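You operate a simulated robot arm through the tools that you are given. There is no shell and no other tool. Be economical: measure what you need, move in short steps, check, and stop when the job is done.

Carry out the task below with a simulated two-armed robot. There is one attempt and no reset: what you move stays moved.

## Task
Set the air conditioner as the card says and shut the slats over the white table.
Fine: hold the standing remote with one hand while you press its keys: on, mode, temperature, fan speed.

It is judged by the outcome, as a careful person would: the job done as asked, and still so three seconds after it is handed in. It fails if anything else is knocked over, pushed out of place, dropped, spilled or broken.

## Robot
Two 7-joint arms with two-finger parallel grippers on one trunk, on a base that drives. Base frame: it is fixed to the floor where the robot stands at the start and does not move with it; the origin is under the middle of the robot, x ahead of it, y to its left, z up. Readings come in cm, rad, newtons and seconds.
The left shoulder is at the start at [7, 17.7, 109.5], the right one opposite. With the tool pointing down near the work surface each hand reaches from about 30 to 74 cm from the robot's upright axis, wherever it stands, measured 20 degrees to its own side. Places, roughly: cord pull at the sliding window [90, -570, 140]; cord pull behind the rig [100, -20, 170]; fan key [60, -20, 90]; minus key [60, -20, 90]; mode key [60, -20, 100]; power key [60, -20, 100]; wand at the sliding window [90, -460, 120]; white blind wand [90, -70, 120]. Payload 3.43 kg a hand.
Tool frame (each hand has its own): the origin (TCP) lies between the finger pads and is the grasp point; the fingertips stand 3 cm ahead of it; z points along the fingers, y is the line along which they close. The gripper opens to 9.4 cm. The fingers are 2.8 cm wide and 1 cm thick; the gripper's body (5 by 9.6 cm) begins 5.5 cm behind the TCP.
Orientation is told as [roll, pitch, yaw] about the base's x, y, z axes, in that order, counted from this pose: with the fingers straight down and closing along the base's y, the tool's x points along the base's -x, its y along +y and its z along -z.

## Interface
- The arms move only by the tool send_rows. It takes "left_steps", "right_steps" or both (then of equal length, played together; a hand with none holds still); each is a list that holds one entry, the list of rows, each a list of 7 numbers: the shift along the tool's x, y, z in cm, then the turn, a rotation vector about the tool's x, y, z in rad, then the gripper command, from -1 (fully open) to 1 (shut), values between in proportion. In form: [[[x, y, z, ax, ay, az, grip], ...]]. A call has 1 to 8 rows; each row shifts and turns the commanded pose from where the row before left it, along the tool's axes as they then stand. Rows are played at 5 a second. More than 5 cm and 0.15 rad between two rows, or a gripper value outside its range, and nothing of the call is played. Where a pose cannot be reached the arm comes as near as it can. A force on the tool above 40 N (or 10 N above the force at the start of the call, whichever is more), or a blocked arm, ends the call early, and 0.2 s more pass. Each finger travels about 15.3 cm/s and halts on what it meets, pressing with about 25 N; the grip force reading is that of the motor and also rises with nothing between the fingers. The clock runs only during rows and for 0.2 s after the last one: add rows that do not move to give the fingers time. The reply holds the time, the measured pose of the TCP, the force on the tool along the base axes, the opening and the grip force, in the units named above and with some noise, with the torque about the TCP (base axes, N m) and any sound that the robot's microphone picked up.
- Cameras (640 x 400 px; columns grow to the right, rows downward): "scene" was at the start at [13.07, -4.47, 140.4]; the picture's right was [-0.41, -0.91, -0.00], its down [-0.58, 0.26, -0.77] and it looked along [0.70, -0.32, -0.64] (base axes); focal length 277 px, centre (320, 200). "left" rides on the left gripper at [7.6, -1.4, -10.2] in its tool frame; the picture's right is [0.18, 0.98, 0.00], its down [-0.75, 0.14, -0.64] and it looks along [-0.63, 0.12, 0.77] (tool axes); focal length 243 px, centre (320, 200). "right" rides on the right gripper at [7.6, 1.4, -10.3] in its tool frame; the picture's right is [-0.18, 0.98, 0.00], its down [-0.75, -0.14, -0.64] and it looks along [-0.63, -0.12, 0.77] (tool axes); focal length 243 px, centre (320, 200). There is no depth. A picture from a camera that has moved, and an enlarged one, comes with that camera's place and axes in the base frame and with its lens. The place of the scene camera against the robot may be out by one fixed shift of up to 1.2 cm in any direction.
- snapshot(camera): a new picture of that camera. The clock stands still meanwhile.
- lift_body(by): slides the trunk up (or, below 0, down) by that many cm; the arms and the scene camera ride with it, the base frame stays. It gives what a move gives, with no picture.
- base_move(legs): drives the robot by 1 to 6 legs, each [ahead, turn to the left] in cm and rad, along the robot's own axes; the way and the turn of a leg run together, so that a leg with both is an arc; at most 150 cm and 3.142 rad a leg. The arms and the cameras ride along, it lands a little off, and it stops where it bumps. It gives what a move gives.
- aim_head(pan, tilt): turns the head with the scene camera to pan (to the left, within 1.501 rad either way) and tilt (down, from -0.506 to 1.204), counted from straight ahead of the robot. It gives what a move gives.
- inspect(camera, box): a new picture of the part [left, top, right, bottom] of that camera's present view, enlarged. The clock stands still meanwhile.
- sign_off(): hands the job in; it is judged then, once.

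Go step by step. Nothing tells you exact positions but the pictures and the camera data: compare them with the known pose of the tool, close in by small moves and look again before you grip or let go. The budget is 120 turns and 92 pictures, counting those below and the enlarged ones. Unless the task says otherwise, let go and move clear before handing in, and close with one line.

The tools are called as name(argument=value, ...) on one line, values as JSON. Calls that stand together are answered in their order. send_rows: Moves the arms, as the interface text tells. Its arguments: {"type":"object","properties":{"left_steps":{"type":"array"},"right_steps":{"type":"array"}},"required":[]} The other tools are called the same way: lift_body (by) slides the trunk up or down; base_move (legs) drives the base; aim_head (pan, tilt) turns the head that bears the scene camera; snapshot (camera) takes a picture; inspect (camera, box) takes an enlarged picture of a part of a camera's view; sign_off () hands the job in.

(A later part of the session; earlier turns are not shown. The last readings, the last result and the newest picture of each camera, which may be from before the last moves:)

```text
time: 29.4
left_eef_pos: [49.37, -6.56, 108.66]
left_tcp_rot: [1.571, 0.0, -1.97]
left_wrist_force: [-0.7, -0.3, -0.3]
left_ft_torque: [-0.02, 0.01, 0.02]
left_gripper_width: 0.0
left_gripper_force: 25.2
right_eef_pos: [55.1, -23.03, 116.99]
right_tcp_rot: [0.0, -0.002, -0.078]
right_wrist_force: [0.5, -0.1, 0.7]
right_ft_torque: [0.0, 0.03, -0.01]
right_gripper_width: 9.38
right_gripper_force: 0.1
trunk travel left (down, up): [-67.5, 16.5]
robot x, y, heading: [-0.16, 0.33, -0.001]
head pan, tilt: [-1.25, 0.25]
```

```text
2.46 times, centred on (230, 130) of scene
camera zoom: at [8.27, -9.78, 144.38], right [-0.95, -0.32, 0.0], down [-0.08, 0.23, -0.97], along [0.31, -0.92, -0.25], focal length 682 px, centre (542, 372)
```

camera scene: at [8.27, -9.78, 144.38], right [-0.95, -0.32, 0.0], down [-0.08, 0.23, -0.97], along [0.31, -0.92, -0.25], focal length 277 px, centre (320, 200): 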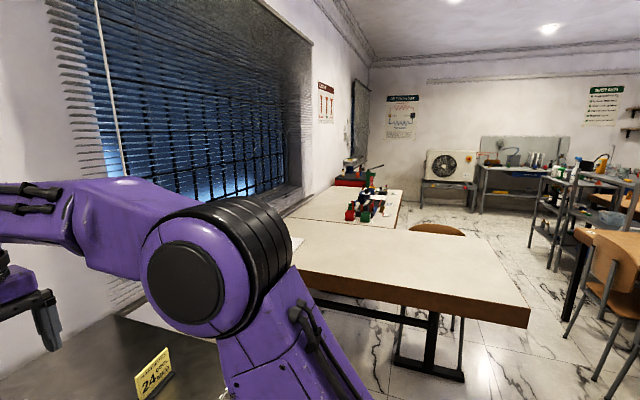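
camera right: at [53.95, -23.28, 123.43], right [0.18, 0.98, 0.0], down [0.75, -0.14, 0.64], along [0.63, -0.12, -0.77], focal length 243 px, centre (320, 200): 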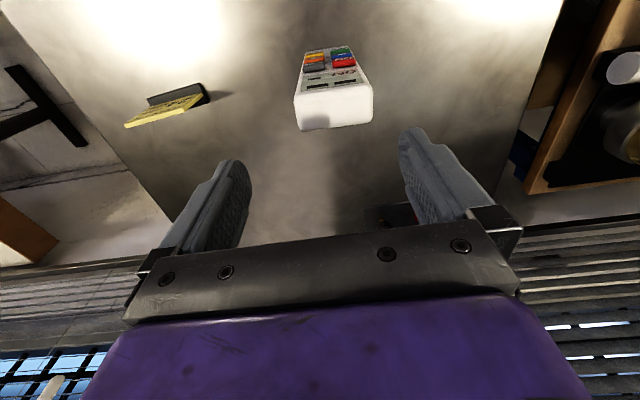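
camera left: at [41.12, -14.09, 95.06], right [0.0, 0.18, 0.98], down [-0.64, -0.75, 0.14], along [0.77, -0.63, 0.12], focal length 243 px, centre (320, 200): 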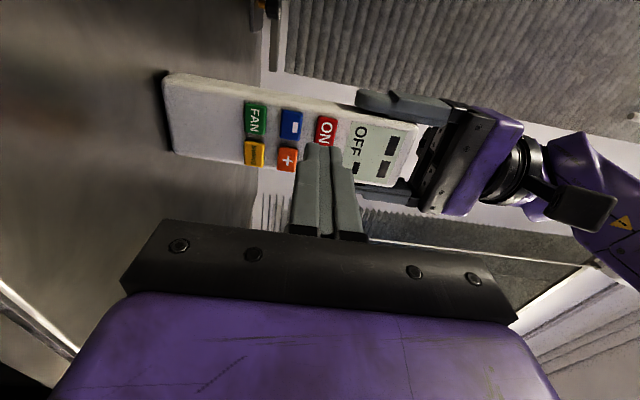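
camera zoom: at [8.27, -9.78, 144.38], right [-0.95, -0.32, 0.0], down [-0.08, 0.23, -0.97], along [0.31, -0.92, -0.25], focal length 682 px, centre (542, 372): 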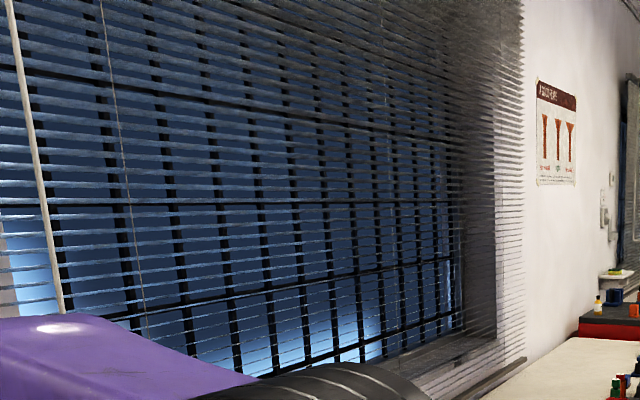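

The near pale-topped table sits under this blind, and the wand hangs near [90, -69], just past the cabinet's right edge. I'll pull the hands in and look down at the floor before driving.

send_rows(left_steps=[[[1, 0, -3, 0, 0, 0, 1], [1, 0, -3, 0, 0, 0, 1], [1, 0, -3, 0, 0, 0, 1], [0, 0, 0, 0, 0, 0, 1]]], right_steps=[[[4, -3, 0, 0, 0, 0, -1], [4, -3, 0, 0, 0, 0, -1], [4, -3, 0, 0, 0, 0, -1], [0, 0, 0, 0, 0, 0, -1]]])

aim_head(pan=-0.9, tilt=1.0)

snapshot(camera="scene")

aim_head(pan=-1.5, tilt=0.75)

snapshot(camera="scene")

```text
time: 30.4
left_eef_pos: [42.55, -0.18, 108.61]
left_tcp_rot: [1.574, -0.002, -1.969]
left_wrist_force: [0.2, 0.1, 0.3]
left_ft_torque: [-0.01, 0.0, -0.04]
left_gripper_width: 0.0
left_gripper_force: 25.0
left hand out of reach, approached as far as the arm can: row 3
right_eef_pos: [42.36, -30.69, 117.0]
right_tcp_rot: [-0.005, -0.004, -0.08]
right_wrist_force: [-0.3, 0.6, -0.6]
right_ft_torque: [-0.03, -0.01, -0.05]
right_gripper_width: 9.43
right_gripper_force: 0.0
trunk travel left (down, up): [-67.5, 16.5]
robot x, y, heading: [0.13, -0.21, 0.001]
head pan, tilt: [-1.25, 0.25]
```

```text
time: 31.6
left_eef_pos: [42.58, -0.55, 108.65]
left_tcp_rot: [1.572, 0.001, -1.97]
left_wrist_force: [0.3, 0.3, 0.0]
left_ft_torque: [0.0, 0.0, -0.02]
left_gripper_width: 0.0
left_gripper_force: 25.2
right_eef_pos: [42.44, -30.98, 116.82]
right_tcp_rot: [0.0, -0.001, -0.077]
right_wrist_force: [0.0, -0.6, 0.0]
right_ft_torque: [-0.05, 0.01, -0.04]
right_gripper_width: 9.4
right_gripper_force: 0.1
trunk travel left (down, up): [-67.5, 16.5]
robot x, y, heading: [-0.4, -0.27, -0.002]
head pan, tilt: [-0.901, 1.0]
```

```text
60 pictures are left
camera scene: at [9.63, -6.34, 137.97], right [-0.78, -0.62, 0.0], down [-0.52, 0.66, -0.54], along [0.34, -0.42, -0.84], focal length 277 px, centre (320, 200)
```

scene: 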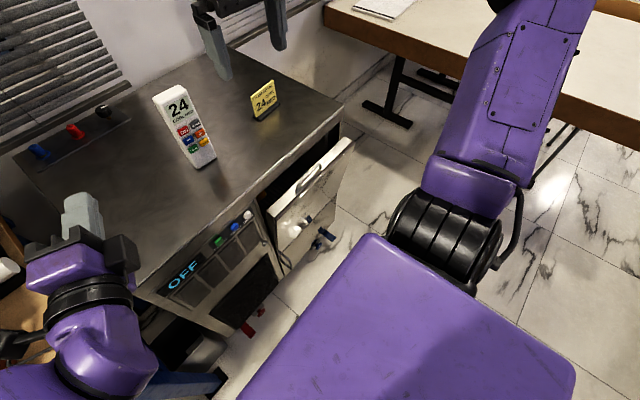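

```text
time: 32.5
left_eef_pos: [42.63, -0.56, 108.69]
left_tcp_rot: [1.571, 0.0, -1.969]
left_wrist_force: [0.3, 0.1, 0.7]
left_ft_torque: [0.02, 0.0, 0.01]
left_gripper_width: 0.01
left_gripper_force: 25.0
right_eef_pos: [42.35, -31.08, 116.84]
right_tcp_rot: [-0.001, -0.001, -0.078]
right_wrist_force: [0.1, -0.2, 0.1]
right_ft_torque: [-0.03, 0.04, -0.01]
right_gripper_width: 9.4
right_gripper_force: 0.0
trunk travel left (down, up): [-67.5, 16.5]
robot x, y, heading: [0.03, -0.04, -0.007]
head pan, tilt: [-1.499, 0.75]
```

```text
59 pictures are left
camera scene: at [5.9, -9.19, 139.87], right [-1.0, -0.07, 0.0], down [-0.05, 0.68, -0.73], along [0.05, -0.73, -0.68], focal length 277 px, centre (320, 200)
```

scene: 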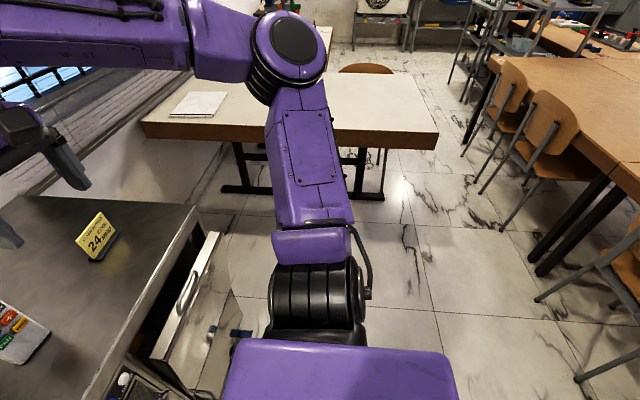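

The floor to the right is clear, with the near table edge at y ≈ -122 and the cabinet's open drawer reaching to x ≈ 30. I'll turn right, drive about 90 cm along x ≈ -5, and turn back.

base_move(legs=[[0, -1.63], [90, 0], [0, 1.63]])

aim_head(pan=0.2, tilt=0.3)

snapshot(camera="scene")

```text
time: 45.3
left_eef_pos: [36.61, -92.59, 108.6]
left_tcp_rot: [1.569, 0.001, -1.983]
left_wrist_force: [-1.0, -0.9, 0.0]
left_ft_torque: [0.0, -0.02, 0.0]
left_gripper_width: 0.0
left_gripper_force: 24.9
right_eef_pos: [36.16, -123.07, 116.78]
right_tcp_rot: [0.0, 0.0, -0.094]
right_wrist_force: [0.3, -0.1, 0.7]
right_ft_torque: [0.0, -0.01, 0.01]
right_gripper_width: 9.41
right_gripper_force: 0.1
trunk travel left (down, up): [-67.5, 16.5]
robot x, y, heading: [-6.05, -91.22, -0.015]
head pan, tilt: [-1.499, 0.75]
```

```text
time: 47.0
left_eef_pos: [36.71, -92.56, 108.64]
left_tcp_rot: [1.573, 0.001, -1.984]
left_wrist_force: [0.2, 0.2, 0.2]
left_ft_torque: [-0.01, 0.01, 0.01]
left_gripper_width: 0.01
left_gripper_force: 24.5
right_eef_pos: [36.13, -122.99, 116.85]
right_tcp_rot: [0.001, -0.001, -0.092]
right_wrist_force: [0.6, -0.1, -0.4]
right_ft_torque: [-0.01, 0.0, 0.0]
right_gripper_width: 9.37
right_gripper_force: 0.0
trunk travel left (down, up): [-67.5, 16.5]
robot x, y, heading: [-5.89, -91.5, -0.012]
head pan, tilt: [0.201, 0.3]
```

```text
58 pictures are left
camera scene: at [8.54, -90.71, 143.91], right [0.19, -0.98, 0.0], down [-0.29, -0.05, -0.96], along [0.94, 0.18, -0.3], focal length 277 px, centre (320, 200)
```

scene: 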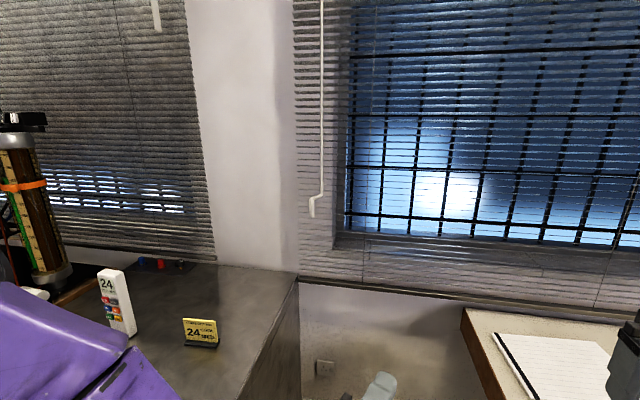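

The wand is in full view and ends in a cranked handle. I'll zoom in.

inspect(camera="scene", box=[270, 130, 390, 230])

inspect(camera="scene", box=[270, 0, 390, 100])

```text
4.00 times, centred on (330, 180) of scene
camera zoom: at [8.54, -90.71, 143.91], right [0.19, -0.98, 0.0], down [-0.29, -0.05, -0.96], along [0.94, 0.18, -0.3], focal length 1108 px, centre (280, 280)
```

zoom: 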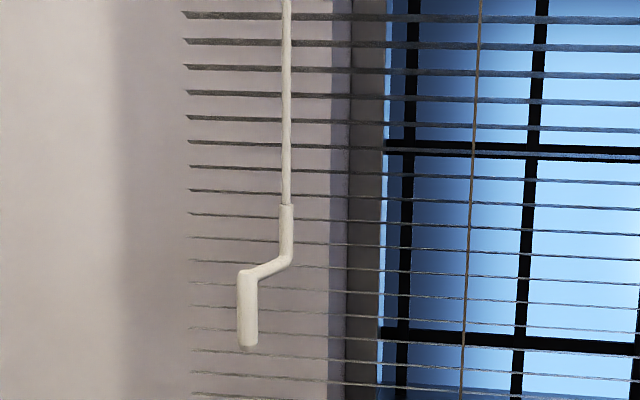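

```text
4.00 times, centred on (330, 50) of scene
camera zoom: at [8.54, -90.71, 143.91], right [0.19, -0.98, 0.0], down [-0.29, -0.05, -0.96], along [0.94, 0.18, -0.3], focal length 1108 px, centre (280, 800)
```

zoom: 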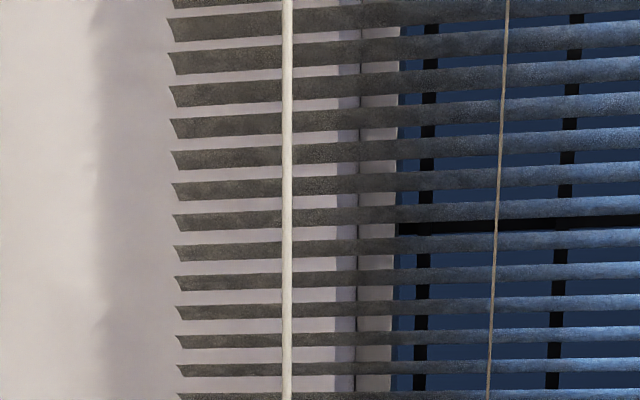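

It's a crank: rod near [96, -74], handle about 3 cm to the left near [96, -71], z 110–116. I'll drive 20 cm ahead, then turn the left hand to point ahead with its fingers closing sideways.

base_move(legs=[[20, 0.01]])

send_rows(left_steps=[[[2, 0, 2, 0, 0.133, 0, 1], [2, 0, 2, 0, 0.133, 0, 1], [2, 0, 2, 0, 0.133, 0, 1], [2, 0, 2, 0, 0, 0.143, 0.5], [2, 0, 2, 0, 0, 0.143, 0.2], [0, 0, 2, 0, 0, 0.143, 0], [0, 0, 0, 0, 0, 0.143, 0], [0, 0, 0, 0, 0, 0.143, 0]]])

send_rows(left_steps=[[[0, 0, 0, 0, 0, 0.143, 0], [0, 0, 0, 0, 0, 0.143, 0], [0, 0, 0, 0, 0, 0.143, 0], [0, 0, 0, 0, 0, 0.143, 0], [0, 0, 0, 0, 0, 0.143, 0], [0, 0, 0, 0, 0, 0.141, 0], [0, 0, 0, 0, 0, 0, 0]]])

snapshot(camera="left")

snapshot(camera="scene")

```text
time: 48.6
left_eef_pos: [57.06, -92.2, 108.68]
left_tcp_rot: [1.571, -0.001, -1.972]
left_wrist_force: [0.1, -0.3, 0.3]
left_ft_torque: [0.0, 0.0, -0.01]
left_gripper_width: 0.0
left_gripper_force: 25.1
right_eef_pos: [56.84, -122.52, 116.92]
right_tcp_rot: [0.001, -0.003, -0.08]
right_wrist_force: [1.0, -0.3, -0.7]
right_ft_torque: [0.0, 0.04, 0.03]
right_gripper_width: 9.4
right_gripper_force: 0.1
trunk travel left (down, up): [-67.5, 16.5]
robot x, y, heading: [14.48, -91.67, 0.001]
head pan, tilt: [0.201, 0.3]
```

```text
time: 50.4
left_eef_pos: [70.54, -84.12, 108.84]
left_tcp_rot: [1.571, 0.716, -1.574]
left_wrist_force: [0.3, 0.3, 0.0]
left_ft_torque: [-0.02, -0.03, 0.02]
left_gripper_width: 4.72
left_gripper_force: 0.1
right_eef_pos: [56.79, -122.69, 116.9]
right_tcp_rot: [0.002, -0.002, -0.08]
right_wrist_force: [0.1, 0.6, 0.3]
right_ft_torque: [-0.03, -0.02, 0.0]
right_gripper_width: 9.41
right_gripper_force: 0.0
trunk travel left (down, up): [-67.5, 16.5]
robot x, y, heading: [14.36, -91.31, -0.005]
head pan, tilt: [0.201, 0.3]
```

```text
time: 52.0
left_eef_pos: [70.73, -83.42, 109.61]
left_tcp_rot: [1.63, 1.535, -1.502]
left_wrist_force: [-0.1, 0.3, 0.0]
left_ft_torque: [-0.01, 0.01, 0.06]
left_gripper_width: 4.7
left_gripper_force: 0.1
right_eef_pos: [56.9, -122.62, 116.82]
right_tcp_rot: [-0.001, -0.001, -0.08]
right_wrist_force: [0.2, -0.6, -0.2]
right_ft_torque: [-0.01, 0.03, 0.02]
right_gripper_width: 9.41
right_gripper_force: 0.1
trunk travel left (down, up): [-67.5, 16.5]
robot x, y, heading: [14.62, -91.62, -0.002]
head pan, tilt: [0.201, 0.3]
```

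```text
55 pictures are left
camera left: at [60.38, -81.91, 117.2], right [0.01, -0.98, 0.22], down [-0.64, -0.17, -0.75], along [0.77, -0.13, -0.62], focal length 243 px, centre (320, 200)
```

left: 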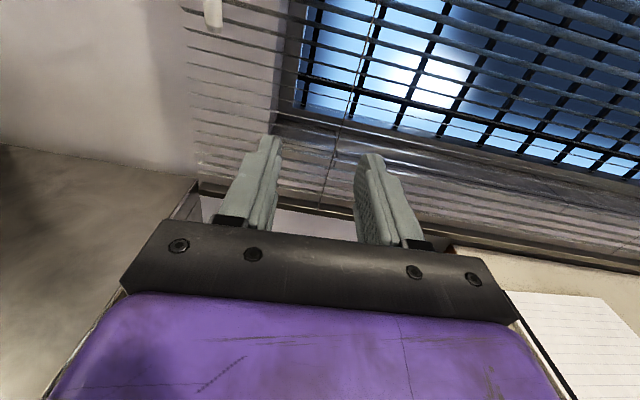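

```text
54 pictures are left
camera scene: at [28.99, -90.69, 143.91], right [0.2, -0.98, 0.0], down [-0.29, -0.06, -0.96], along [0.94, 0.19, -0.3], focal length 277 px, centre (320, 200)
```

scene: 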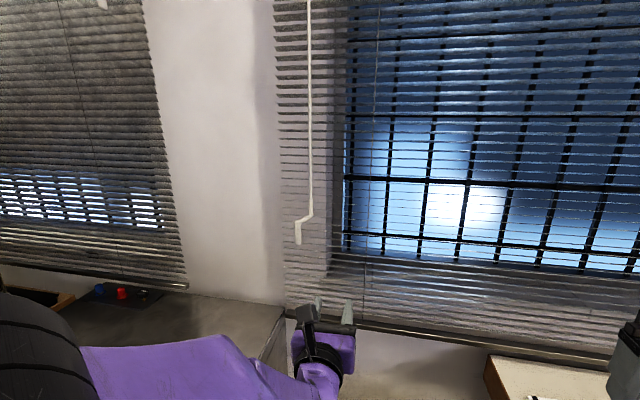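

The handle is at about [95, -70], with z from 112 to 118. I'll move the left hand to about 9 cm short of it and look.

send_rows(left_steps=[[[1.1, -2.68, 2.6, 0, 0, -0.03, 0], [1.1, -2.68, 2.6, 0, 0, 0, 0], [1.1, -2.68, 2.6, 0, 0, 0, 0], [1.1, -2.68, 2.6, 0, 0, 0, 0], [1.1, -2.68, 2.6, 0, 0, 0, 0], [0, 0, 0, 0, 0, 0, 0]]])

snapshot(camera="left")

snapshot(camera="scene")

```text
time: 53.4
left_eef_pos: [83.56, -70.6, 114.08]
left_tcp_rot: [1.604, 1.543, -1.542]
left_wrist_force: [0.4, -0.3, 0.1]
left_ft_torque: [-0.04, 0.0, 0.03]
left_gripper_width: 4.7
left_gripper_force: 0.1
right_eef_pos: [56.95, -122.64, 116.85]
right_tcp_rot: [0.002, -0.002, -0.08]
right_wrist_force: [-0.1, 0.5, 0.2]
right_ft_torque: [0.0, -0.05, 0.01]
right_gripper_width: 9.41
right_gripper_force: 0.1
trunk travel left (down, up): [-67.5, 16.5]
robot x, y, heading: [14.21, -91.46, 0.001]
head pan, tilt: [0.201, 0.3]
```

```text
53 pictures are left
camera left: at [73.3, -68.89, 121.66], right [0.0, -0.98, 0.21], down [-0.64, -0.16, -0.75], along [0.77, -0.14, -0.63], focal length 243 px, centre (320, 200)
```

left: 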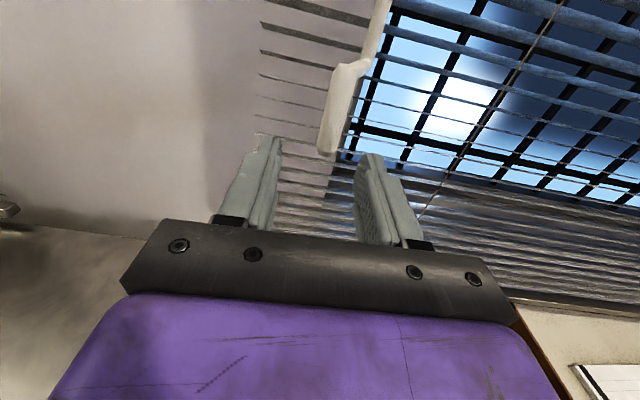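

```text
52 pictures are left
camera scene: at [28.92, -90.8, 143.92], right [0.2, -0.98, 0.0], down [-0.29, -0.06, -0.96], along [0.94, 0.19, -0.3], focal length 277 px, centre (320, 200)
```

scene: 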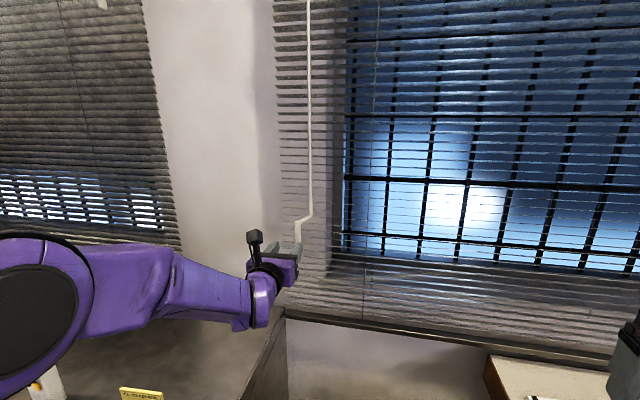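

The handle spans about [90.3, -71.5, 112.7–118.4]. I'll enlarge to find the rod axis precisely.

inspect(camera="left", box=[240, 0, 480, 180])

inspect(camera="scene", box=[240, 150, 380, 290])

```text
2.22 times, centred on (360, 90) of left
camera zoom: at [73.3, -68.89, 121.66], right [0.0, -0.98, 0.21], down [-0.64, -0.16, -0.75], along [0.77, -0.14, -0.63], focal length 539 px, centre (231, 444)
```

zoom: 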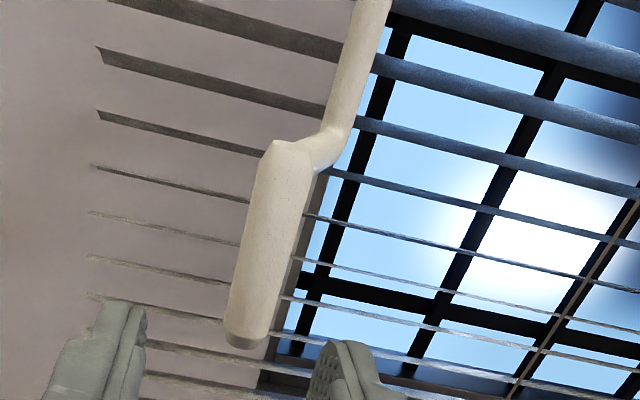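

```text
2.86 times, centred on (310, 220) of scene
camera zoom: at [28.92, -90.8, 143.92], right [0.2, -0.98, 0.0], down [-0.29, -0.06, -0.96], along [0.94, 0.19, -0.3], focal length 791 px, centre (349, 143)
```

zoom: 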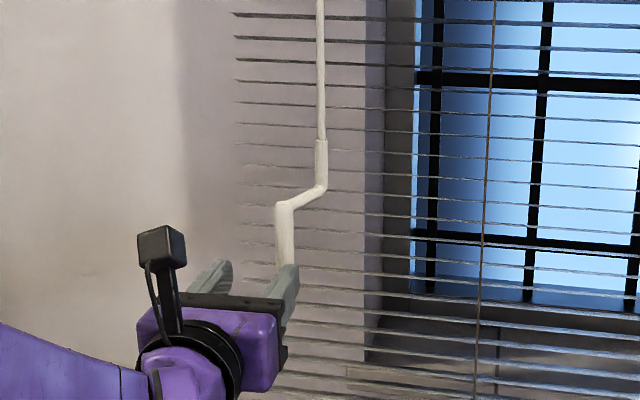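

The handle sits in front of the rod, whose axis I take to be roughly [95, -73.6]. I'll line up with the handle, open a bit, and go in halfway.

send_rows(left_steps=[[[1.0, 0.7, 0, 0, 0, -0.02, -0.2], [0.2, 0, 1.5, 0, 0, 0, -0.2], [0, 0, 1.5, 0, 0, 0, -0.2], [0, 0, 0, 0, 0, 0, -0.2]]])

inspect(camera="left", box=[200, 0, 440, 240])

inspect(camera="scene", box=[240, 150, 380, 290])

```text
time: 54.4
left_eef_pos: [86.5, -71.16, 115.3]
left_tcp_rot: [1.594, 1.521, -1.552]
left_wrist_force: [0.1, -0.5, 0.4]
left_ft_torque: [-0.01, -0.01, 0.02]
left_gripper_width: 5.65
left_gripper_force: 0.1
right_eef_pos: [56.83, -122.6, 116.83]
right_tcp_rot: [0.003, -0.002, -0.08]
right_wrist_force: [0.2, 0.9, -0.4]
right_ft_torque: [-0.02, 0.02, 0.02]
right_gripper_width: 9.41
right_gripper_force: 0.0
trunk travel left (down, up): [-67.5, 16.5]
robot x, y, heading: [14.86, -91.76, -0.002]
head pan, tilt: [0.201, 0.3]
```

```text
1.67 times, centred on (320, 120) of left
camera zoom: at [76.26, -69.38, 122.97], right [0.0, -0.97, 0.23], down [-0.64, -0.18, -0.75], along [0.77, -0.15, -0.62], focal length 404 px, centre (320, 333)
```

zoom: 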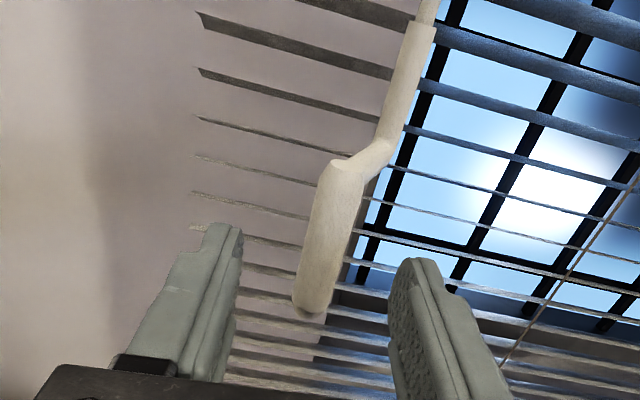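

```text
2.86 times, centred on (310, 220) of scene
camera zoom: at [28.91, -90.71, 143.92], right [0.2, -0.98, 0.0], down [-0.29, -0.06, -0.96], along [0.94, 0.19, -0.3], focal length 791 px, centre (349, 143)
```

zoom: 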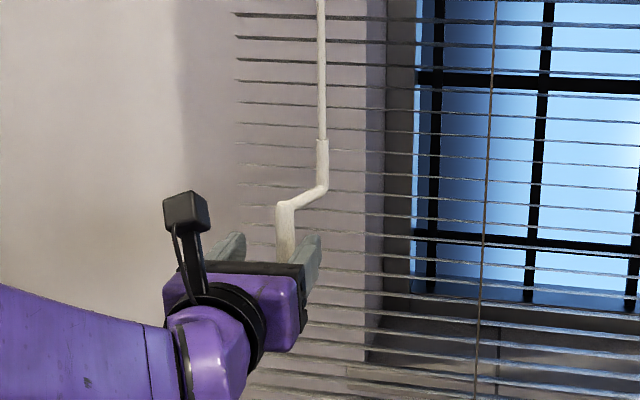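

The handle sits well between the fingers' lines. I'll go further in with the roll corrected.

send_rows(left_steps=[[[0, 0.2, 1, 0, 0, 0.05, -0.2], [0, 0, 1, 0, 0, 0, -0.2], [0, 0, 1, 0, 0, 0, -0.2], [0, 0, 0, 0, 0, 0, -0.2]]])

inspect(camera="left", box=[200, 0, 440, 240])

```text
time: 55.4
left_eef_pos: [89.51, -71.63, 115.26]
left_tcp_rot: [-2.998, 1.57, 0.141]
left_wrist_force: [0.1, 0.0, 0.8]
left_ft_torque: [0.02, 0.02, 0.0]
left_gripper_width: 5.65
left_gripper_force: 0.0
right_eef_pos: [56.8, -122.53, 116.9]
right_tcp_rot: [0.0, -0.002, -0.081]
right_wrist_force: [0.6, 0.5, -0.6]
right_ft_torque: [-0.03, 0.0, -0.01]
right_gripper_width: 9.4
right_gripper_force: 0.1
trunk travel left (down, up): [-67.5, 16.5]
robot x, y, heading: [14.33, -91.38, -0.0]
head pan, tilt: [0.201, 0.3]
```

```text
1.67 times, centred on (320, 120) of left
camera zoom: at [79.29, -70.05, 122.99], right [0.0, -0.98, 0.18], down [-0.64, -0.14, -0.75], along [0.77, -0.12, -0.63], focal length 404 px, centre (320, 333)
```

zoom: 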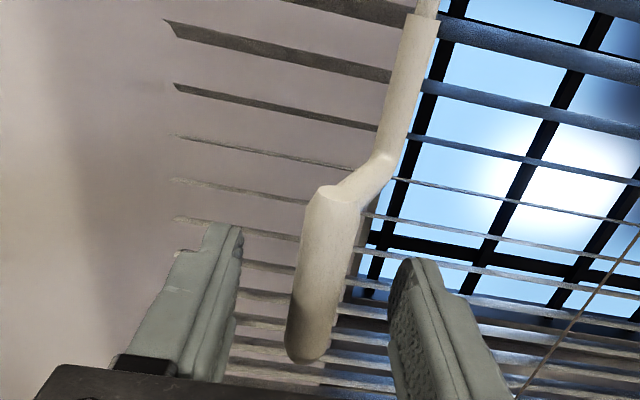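

The handle axis is at [91.6, -71.5], z from 112 to 118. I'll go in 2 cm and grip it.

send_rows(left_steps=[[[0, 0, 1.1, 0, 0, 0, -0.2], [0, 0, 1.1, 0, 0, 0, -0.2], [0, 0, 0, 0, 0, 0, 0.2], [0, 0, 0, 0, 0, 0, 0.5], [0, 0, 0, 0, 0, 0, 0.7], [0, 0, 0, 0, 0, 0, 1], [0, 0, 0, 0, 0, 0, 1]]])

snapshot(camera="left")

inspect(camera="scene", box=[240, 150, 380, 290])

```text
time: 57.0
left_eef_pos: [91.76, -71.46, 115.49]
left_tcp_rot: [2.917, 1.571, -0.225]
left_wrist_force: [-0.2, 0.9, 2.3]
left_ft_torque: [0.04, -0.05, -0.03]
left_gripper_width: 2.14
left_gripper_force: 44.8
right_eef_pos: [56.94, -122.61, 116.83]
right_tcp_rot: [0.002, -0.002, -0.08]
right_wrist_force: [-0.3, 0.5, -0.5]
right_ft_torque: [-0.01, -0.04, 0.02]
right_gripper_width: 9.37
right_gripper_force: 0.0
trunk travel left (down, up): [-67.5, 16.5]
robot x, y, heading: [14.51, -91.34, -0.007]
head pan, tilt: [0.201, 0.3]
```

```text
46 pictures are left
camera left: at [81.46, -69.99, 123.09], right [0.0, -0.98, 0.18], down [-0.64, -0.14, -0.75], along [0.77, -0.12, -0.63], focal length 243 px, centre (320, 200)
```

left: 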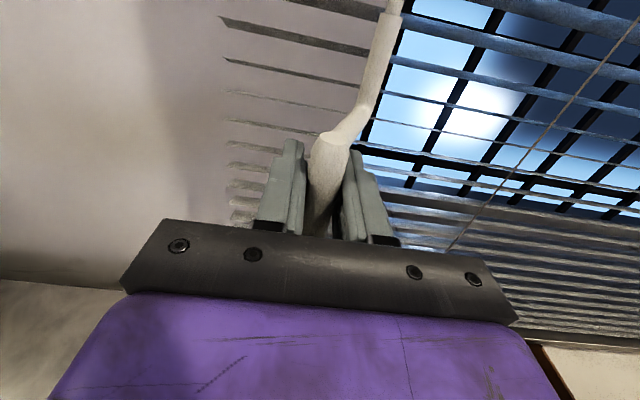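

```text
2.86 times, centred on (310, 220) of scene
camera zoom: at [28.97, -90.69, 143.91], right [0.2, -0.98, 0.0], down [-0.29, -0.06, -0.96], along [0.94, 0.19, -0.3], focal length 791 px, centre (349, 143)
```

zoom: 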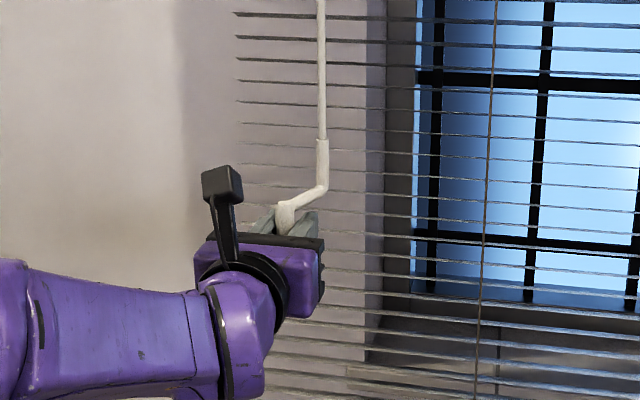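

The handle is firmly held. I'll crank a small test arc of about 20° counter-clockwise seen from above and watch the forces and slats.

send_rows(left_steps=[[[0, 0.47, -0.16, 0, 0, 0, 1], [0, 0.48, -0.14, 0, 0, 0, 1], [0, 0.5, -0.09, 0, 0, 0, 1], [0, 0.5, -0.06, 0, 0, 0, 1], [0, 0, 0, 0, 0, 0, 1]]])

snapshot(camera="left")

snapshot(camera="scene")

```text
time: 58.2
left_eef_pos: [91.15, -73.54, 115.38]
left_tcp_rot: [2.131, 1.568, -1.016]
left_wrist_force: [-3.2, 4.0, 0.4]
left_ft_torque: [0.11, 0.15, 0.15]
left_gripper_width: 2.13
left_gripper_force: 44.7
right_eef_pos: [56.85, -122.54, 116.86]
right_tcp_rot: [0.001, -0.002, -0.082]
right_wrist_force: [0.6, -0.9, -0.7]
right_ft_torque: [0.01, 0.0, 0.02]
right_gripper_width: 9.4
right_gripper_force: 0.1
trunk travel left (down, up): [-67.5, 16.5]
robot x, y, heading: [14.42, -91.41, 0.001]
head pan, tilt: [0.201, 0.3]
```

```text
44 pictures are left
camera left: at [80.86, -71.98, 123.08], right [0.0, -0.98, 0.18], down [-0.64, -0.14, -0.75], along [0.77, -0.12, -0.63], focal length 243 px, centre (320, 200)
```

left: 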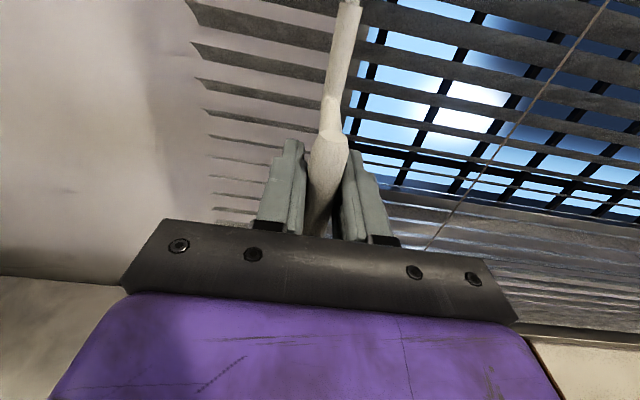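

```text
43 pictures are left
camera scene: at [28.86, -90.59, 143.92], right [0.2, -0.98, 0.0], down [-0.29, -0.06, -0.96], along [0.94, 0.19, -0.3], focal length 277 px, centre (320, 200)
```

scene: 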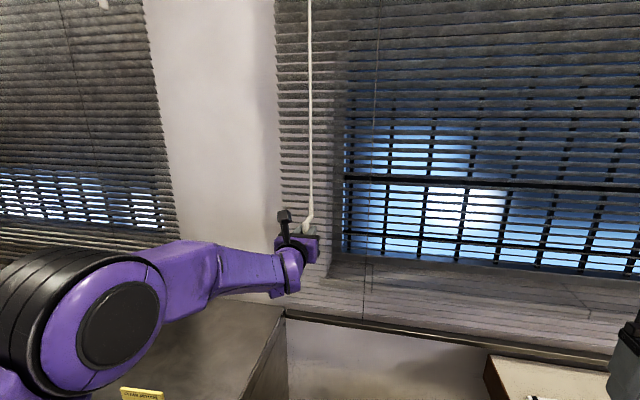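

The slats are tilting shut with low forces, so the direction works. I'll continue the arc by another 40°.

send_rows(left_steps=[[[0, 0.51, 0, 0, 0, 0, 1], [0, 0.51, 0, 0, 0, 0, 1], [0, 0.5, 0.09, 0, 0, 0, 1], [0, 0.5, 0.09, 0, 0, 0, 1], [0, 0.48, 0.17, 0, 0, 0, 1], [0, 0.48, 0.18, 0, 0, 0, 1], [0, 0.45, 0.25, 0, 0, 0, 1], [0, 0.44, 0.26, 0, 0, 0, 1]]])

snapshot(camera="scene")

snapshot(camera="left")

```text
time: 60.0
left_eef_pos: [92.23, -77.18, 115.38]
left_tcp_rot: [2.444, 1.567, -0.699]
left_wrist_force: [-2.7, 6.7, 1.0]
left_ft_torque: [0.22, 0.14, 0.32]
left_gripper_width: 2.13
left_gripper_force: 45.3
right_eef_pos: [56.77, -122.45, 116.99]
right_tcp_rot: [0.001, -0.001, -0.081]
right_wrist_force: [0.5, 0.9, 0.4]
right_ft_torque: [0.01, 0.03, -0.01]
right_gripper_width: 9.37
right_gripper_force: 0.0
trunk travel left (down, up): [-67.5, 16.5]
robot x, y, heading: [14.59, -91.64, -0.004]
head pan, tilt: [0.201, 0.3]
```

```text
42 pictures are left
camera scene: at [28.87, -90.48, 143.92], right [0.2, -0.98, 0.0], down [-0.29, -0.06, -0.96], along [0.94, 0.19, -0.3], focal length 277 px, centre (320, 200)
```

scene: 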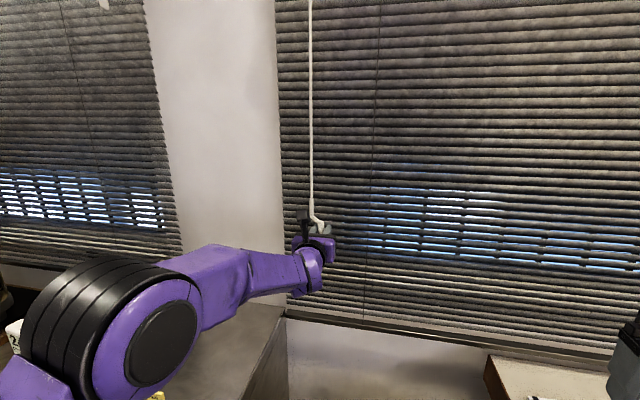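

```text
41 pictures are left
camera left: at [81.9, -75.62, 123.07], right [0.0, -0.98, 0.19], down [-0.64, -0.14, -0.75], along [0.77, -0.12, -0.63], focal length 243 px, centre (320, 200)
```

left: 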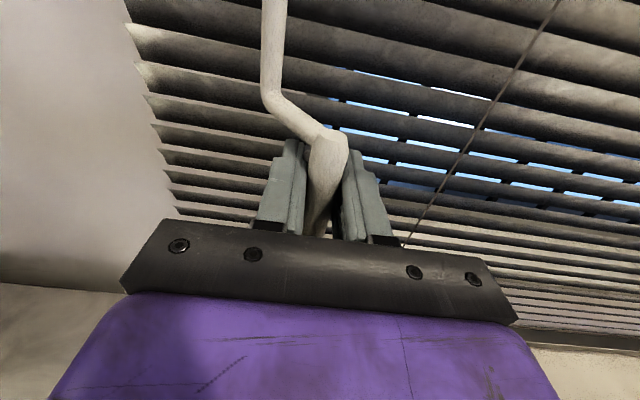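

Nearly shut, with light only at the lower slats. I'll go another 20° carefully.

send_rows(left_steps=[[[0, 0.4, 0.32, 0, 0, 0, 1], [0, 0.38, 0.33, 0, 0, 0, 1], [0, 0.34, 0.38, 0, 0, 0, 1], [0, 0.31, 0.4, 0, 0, 0, 1], [0, 0, 0, 0, 0, 0, 1]]])

snapshot(camera="scene")

snapshot(camera="left")

```text
time: 61.0
left_eef_pos: [92.76, -77.75, 115.36]
left_tcp_rot: [1.02, 1.568, -2.114]
left_wrist_force: [-27.2, 15.8, -2.3]
left_ft_torque: [0.03, -0.78, -0.06]
left_gripper_width: 2.13
left_gripper_force: 45.0
right_eef_pos: [56.19, -122.52, 117.14]
right_tcp_rot: [0.0, -0.007, -0.079]
right_wrist_force: [-0.8, -0.5, -1.0]
right_ft_torque: [0.05, 0.0, 0.02]
right_gripper_width: 9.4
right_gripper_force: 0.1
trunk travel left (down, up): [-67.5, 16.5]
robot x, y, heading: [14.28, -91.18, 0.006]
head pan, tilt: [0.201, 0.3]
stopped in row 4 (left hand): the force on the tool passed its limit at 41 N (the readings are from after the stop); the commanded pose is now the measured one
```

```text
40 pictures are left
camera scene: at [28.1, -90.41, 143.99], right [0.2, -0.98, 0.0], down [-0.28, -0.06, -0.96], along [0.94, 0.19, -0.29], focal length 277 px, centre (320, 200)
```

scene: 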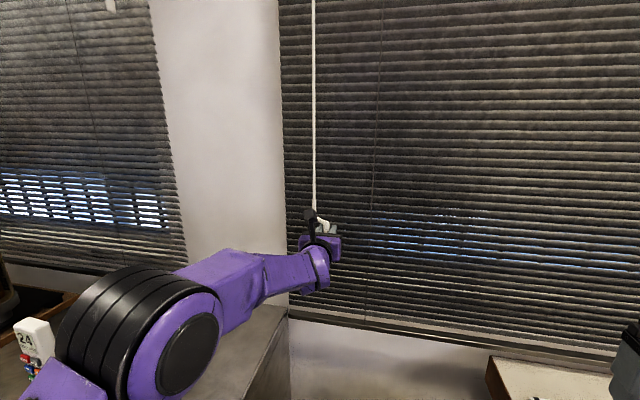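

```text
39 pictures are left
camera left: at [82.6, -76.35, 123.11], right [0.01, -0.98, 0.19], down [-0.64, -0.15, -0.75], along [0.77, -0.11, -0.63], focal length 243 px, centre (320, 200)
```

left: 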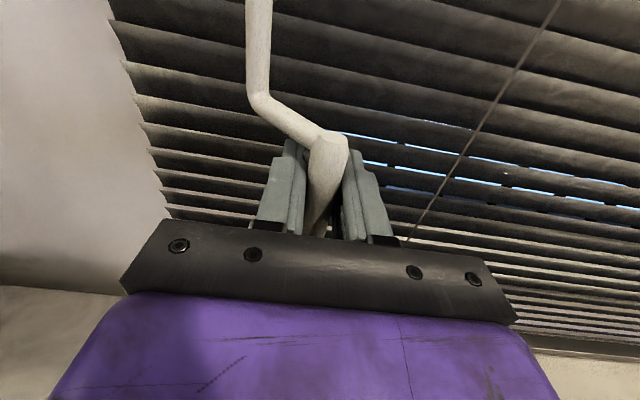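

A force stop came at about 66° of crank. The load acts at the crank's bend, so it may be the end stop. I'll relax slightly and look at the slats closely.

send_rows(left_steps=[[[0, -0.1, -0.25, 0, 0, 0, 1], [0, 0, 0, 0, 0, 0, 1]]])

inspect(camera="scene", box=[340, 150, 560, 300])

inspect(camera="left", box=[60, 0, 320, 220])

```text
time: 61.6
left_eef_pos: [92.9, -77.74, 115.41]
left_tcp_rot: [1.617, 1.567, -1.524]
left_wrist_force: [-12.7, 14.3, 8.6]
left_ft_torque: [0.26, 0.92, 0.02]
left_gripper_width: 2.12
left_gripper_force: 44.9
right_eef_pos: [56.49, -122.38, 117.23]
right_tcp_rot: [-0.002, -0.004, -0.081]
right_wrist_force: [-0.7, 0.0, -1.1]
right_ft_torque: [0.0, 0.0, 0.0]
right_gripper_width: 9.39
right_gripper_force: 0.1
trunk travel left (down, up): [-67.5, 16.5]
robot x, y, heading: [14.32, -91.5, 0.0]
head pan, tilt: [0.201, 0.3]
```

```text
2.67 times, centred on (450, 225) of scene
camera zoom: at [28.4, -90.17, 143.97], right [0.2, -0.98, 0.0], down [-0.29, -0.06, -0.96], along [0.94, 0.19, -0.29], focal length 739 px, centre (-27, 133)
```

zoom: 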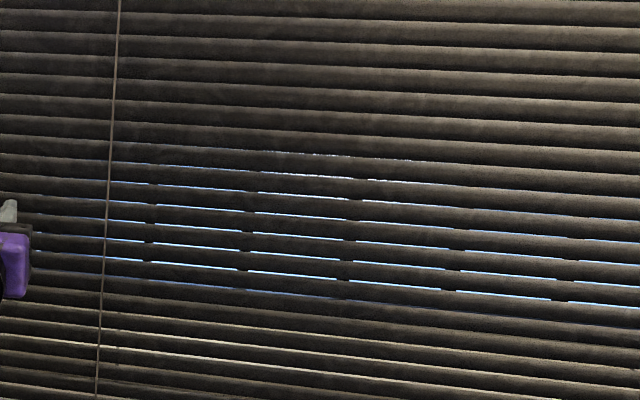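

```text
1.82 times, centred on (190, 110) of left
camera zoom: at [82.6, -76.28, 123.09], right [0.0, -0.98, 0.19], down [-0.64, -0.15, -0.75], along [0.77, -0.12, -0.63], focal length 441 px, centre (556, 364)
```

zoom: 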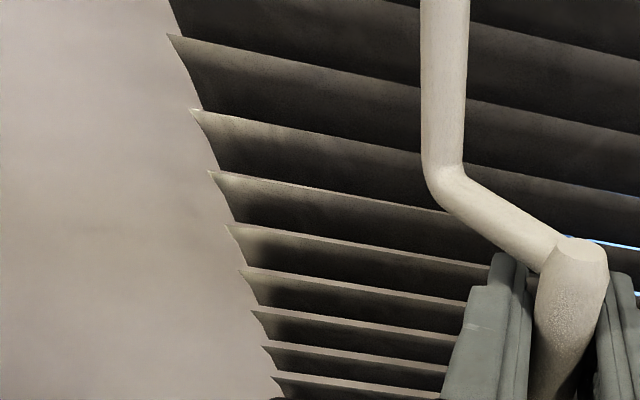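

The slats are not yet fully shut, and my fingertips may be touching them. I'll release, back off 2 cm so only the tips hold the handle, and look.

send_rows(left_steps=[[[0, 0, 0, 0, 0, 0, 0.3], [0, 0, 0, 0, 0, 0, 0], [0, 0, -1, 0, 0, 0, 0], [0, 0, -1, 0, 0, 0, 0], [0, 0, 0, 0, 0, 0, 0]]])

snapshot(camera="left")

inspect(camera="scene", box=[260, 150, 560, 300])

```text
time: 62.8
left_eef_pos: [91.18, -78.13, 115.07]
left_tcp_rot: [0.095, 1.564, -3.045]
left_wrist_force: [0.6, -0.4, 0.0]
left_ft_torque: [0.01, 0.02, 0.01]
left_gripper_width: 4.69
left_gripper_force: 0.0
right_eef_pos: [56.9, -122.65, 116.93]
right_tcp_rot: [0.002, 0.0, -0.079]
right_wrist_force: [0.2, -0.2, 0.9]
right_ft_torque: [0.03, 0.0, 0.03]
right_gripper_width: 9.38
right_gripper_force: 0.1
trunk travel left (down, up): [-67.5, 16.5]
robot x, y, heading: [14.47, -91.52, 0.005]
head pan, tilt: [0.201, 0.3]
```

```text
36 pictures are left
camera left: at [81.09, -76.71, 122.76], right [0.0, -0.98, 0.18], down [-0.65, -0.14, -0.75], along [0.76, -0.12, -0.64], focal length 243 px, centre (320, 200)
```

left: 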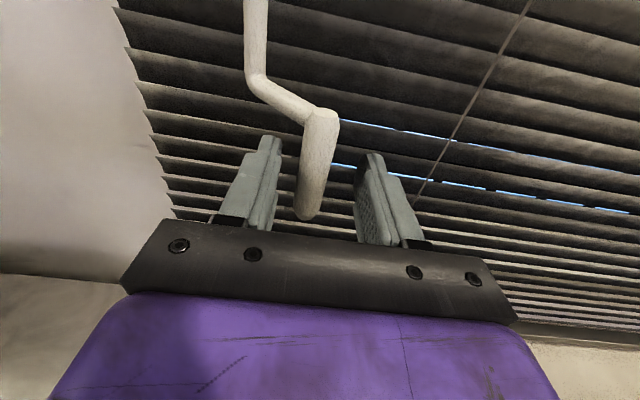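

```text
2.13 times, centred on (410, 225) of scene
camera zoom: at [28.97, -90.6, 143.9], right [0.2, -0.98, 0.0], down [-0.29, -0.06, -0.96], along [0.94, 0.19, -0.3], focal length 591 px, centre (128, 147)
```

zoom: 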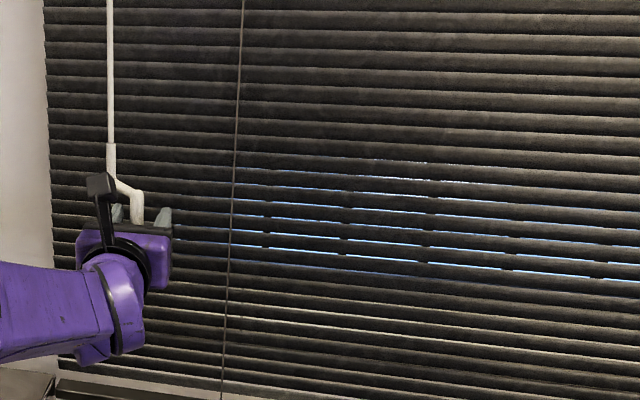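

The handle stays put at [92.5, -77.8]. I'll regrip with only the fingertips around it and crank another 10°, checking the force.

send_rows(left_steps=[[[0.3, -0.3, -0.9, 0, 0, 0, 0], [0, 0, 0, 0, 0, 0, 0.5], [0, 0, 0, 0, 0, 0, 1], [0, 0, 0, 0, 0, 0, 1], [0, 0.34, 0.41, 0, 0, 0, 1], [0, 0.33, 0.42, 0, 0, 0, 1], [0, 0, 0, 0, 0, 0, 1]]])

snapshot(camera="left")

```text
time: 64.3
left_eef_pos: [90.54, -77.8, 115.41]
left_tcp_rot: [0.051, 1.562, -3.08]
left_wrist_force: [-25.4, 15.9, -0.4]
left_ft_torque: [1.04, 0.06, 0.38]
left_gripper_width: 1.61
left_gripper_force: 44.8
right_eef_pos: [56.24, -122.43, 117.16]
right_tcp_rot: [0.002, -0.005, -0.078]
right_wrist_force: [0.3, -0.7, 0.9]
right_ft_torque: [0.06, -0.01, 0.02]
right_gripper_width: 9.41
right_gripper_force: 0.2
trunk travel left (down, up): [-67.5, 16.5]
robot x, y, heading: [14.43, -91.72, 0.011]
head pan, tilt: [0.201, 0.3]
stopped in row 7 (left hand): the force on the tool passed its limit at 49 N (the readings are from after the stop); the commanded pose is now the measured one
```

```text
34 pictures are left
camera left: at [80.28, -76.41, 123.19], right [0.01, -0.98, 0.18], down [-0.65, -0.15, -0.75], along [0.76, -0.11, -0.64], focal length 243 px, centre (320, 200)
```

left: 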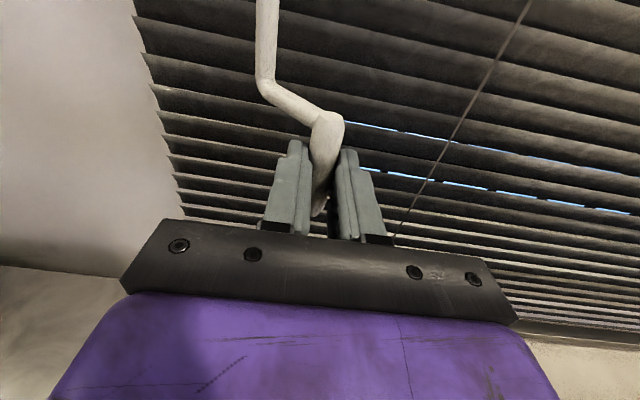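

The same firm tangential stop appears at the same crank angle with the fingertips clear, so this is the end of travel. The slat edges overlap, at roughly 72–80° tilt. I'll release, back away and check.

send_rows(left_steps=[[[0, 0, 0, 0, 0, 0, 0.4], [0, 0, 0, 0, 0, 0, 0], [0, 0, -1.5, 0, 0, 0, 0], [0, 0, -3, 0, 0, 0, 0], [0, 0, -4, 0, 0, 0, 0], [0, 0, -4, 0, 0, 0, 0], [0, 0, 0, 0, 0, 0, 0]]])

snapshot(camera="left")

inspect(camera="scene", box=[260, 100, 560, 300])

```text
time: 65.9
left_eef_pos: [78.74, -78.41, 115.13]
left_tcp_rot: [0.028, 1.559, -3.112]
left_wrist_force: [-0.6, -1.1, 0.3]
left_ft_torque: [-0.03, -0.02, -0.02]
left_gripper_width: 4.71
left_gripper_force: 0.1
right_eef_pos: [56.88, -122.59, 116.69]
right_tcp_rot: [0.003, -0.002, -0.079]
right_wrist_force: [0.5, 0.6, 0.6]
right_ft_torque: [0.01, 0.01, -0.03]
right_gripper_width: 9.41
right_gripper_force: 0.0
trunk travel left (down, up): [-67.5, 16.5]
robot x, y, heading: [14.21, -91.4, 0.005]
head pan, tilt: [0.201, 0.3]
```

```text
33 pictures are left
camera left: at [68.68, -76.96, 122.98], right [0.01, -0.98, 0.18], down [-0.65, -0.14, -0.74], along [0.76, -0.11, -0.64], focal length 243 px, centre (320, 200)
```

left: 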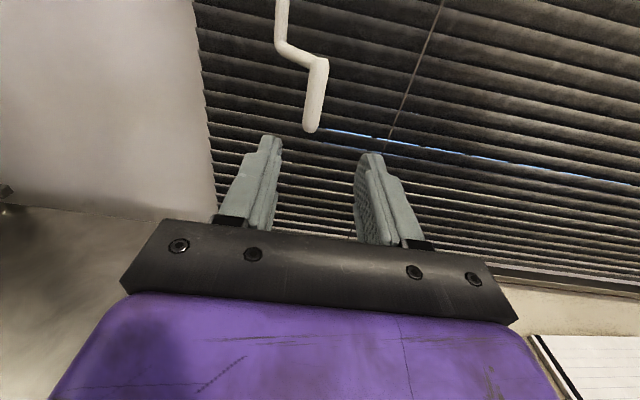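

```text
2.00 times, centred on (410, 200) of scene
camera zoom: at [28.97, -90.57, 143.89], right [0.2, -0.98, 0.0], down [-0.29, -0.06, -0.95], along [0.93, 0.2, -0.3], focal length 554 px, centre (140, 200)
```

zoom: 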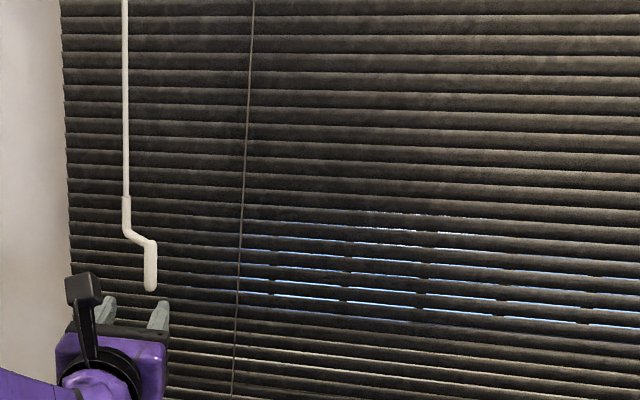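

The blind is at its closed stop and holding. Before handing in, I'll check the remote and the card one last time.

aim_head(pan=0.85, tilt=0.5)

snapshot(camera="scene")

```text
time: 66.9
left_eef_pos: [78.62, -78.28, 115.29]
left_tcp_rot: [0.03, 1.557, -3.106]
left_wrist_force: [0.5, 0.2, -0.3]
left_ft_torque: [0.02, -0.01, 0.0]
left_gripper_width: 4.71
left_gripper_force: 0.1
right_eef_pos: [56.79, -122.67, 116.93]
right_tcp_rot: [0.0, -0.002, -0.077]
right_wrist_force: [-0.8, 0.3, 0.1]
right_ft_torque: [0.0, -0.01, -0.01]
right_gripper_width: 9.41
right_gripper_force: 0.2
trunk travel left (down, up): [-67.5, 16.5]
robot x, y, heading: [14.17, -91.8, 0.007]
head pan, tilt: [0.85, 0.499]
```

```text
31 pictures are left
camera scene: at [25.71, -85.62, 142.07], right [0.75, -0.66, 0.0], down [-0.31, -0.36, -0.88], along [0.58, 0.66, -0.48], focal length 277 px, centre (320, 200)
```

scene: 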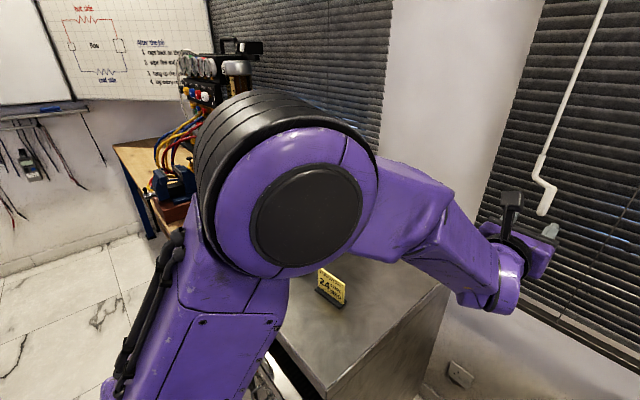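

The arm hides the remote, so I'll back the base off 20 cm and look.

base_move(legs=[[-22, 0]])

aim_head(pan=0.35, tilt=0.4)

snapshot(camera="scene")

```text
time: 68.6
left_eef_pos: [57.17, -78.61, 115.21]
left_tcp_rot: [0.023, 1.556, -3.114]
left_wrist_force: [0.1, 0.5, 0.3]
left_ft_torque: [-0.01, -0.02, 0.01]
left_gripper_width: 4.69
left_gripper_force: 0.1
right_eef_pos: [35.2, -122.76, 116.99]
right_tcp_rot: [0.004, 0.0, -0.081]
right_wrist_force: [0.0, 0.3, 0.2]
right_ft_torque: [0.01, 0.01, -0.02]
right_gripper_width: 9.41
right_gripper_force: 0.0
trunk travel left (down, up): [-67.5, 16.5]
robot x, y, heading: [-7.03, -91.76, -0.004]
head pan, tilt: [0.85, 0.499]
```

```text
time: 69.5
left_eef_pos: [57.36, -78.61, 115.19]
left_tcp_rot: [0.025, 1.558, -3.113]
left_wrist_force: [-0.8, 0.8, 1.1]
left_ft_torque: [0.02, -0.02, 0.03]
left_gripper_width: 4.71
left_gripper_force: 0.1
right_eef_pos: [35.35, -122.86, 116.93]
right_tcp_rot: [0.002, -0.001, -0.082]
right_wrist_force: [-0.7, -0.1, -1.1]
right_ft_torque: [0.05, 0.0, 0.0]
right_gripper_width: 9.4
right_gripper_force: 0.1
trunk travel left (down, up): [-67.5, 16.5]
robot x, y, heading: [-7.06, -91.64, 0.002]
head pan, tilt: [0.351, 0.4]
```

```text
30 pictures are left
camera scene: at [6.84, -89.36, 142.98], right [0.35, -0.94, 0.0], down [-0.37, -0.13, -0.92], along [0.86, 0.32, -0.39], focal length 277 px, centre (320, 200)
```

scene: 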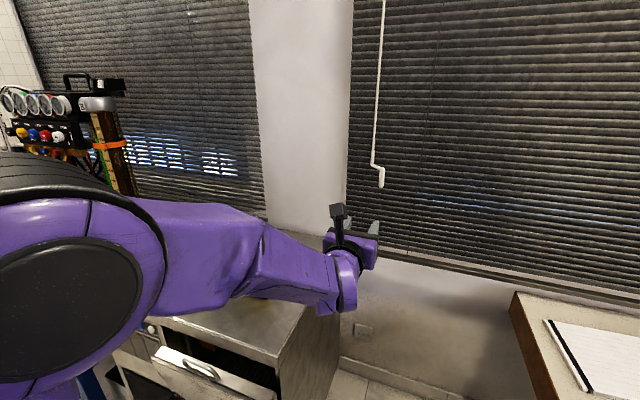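

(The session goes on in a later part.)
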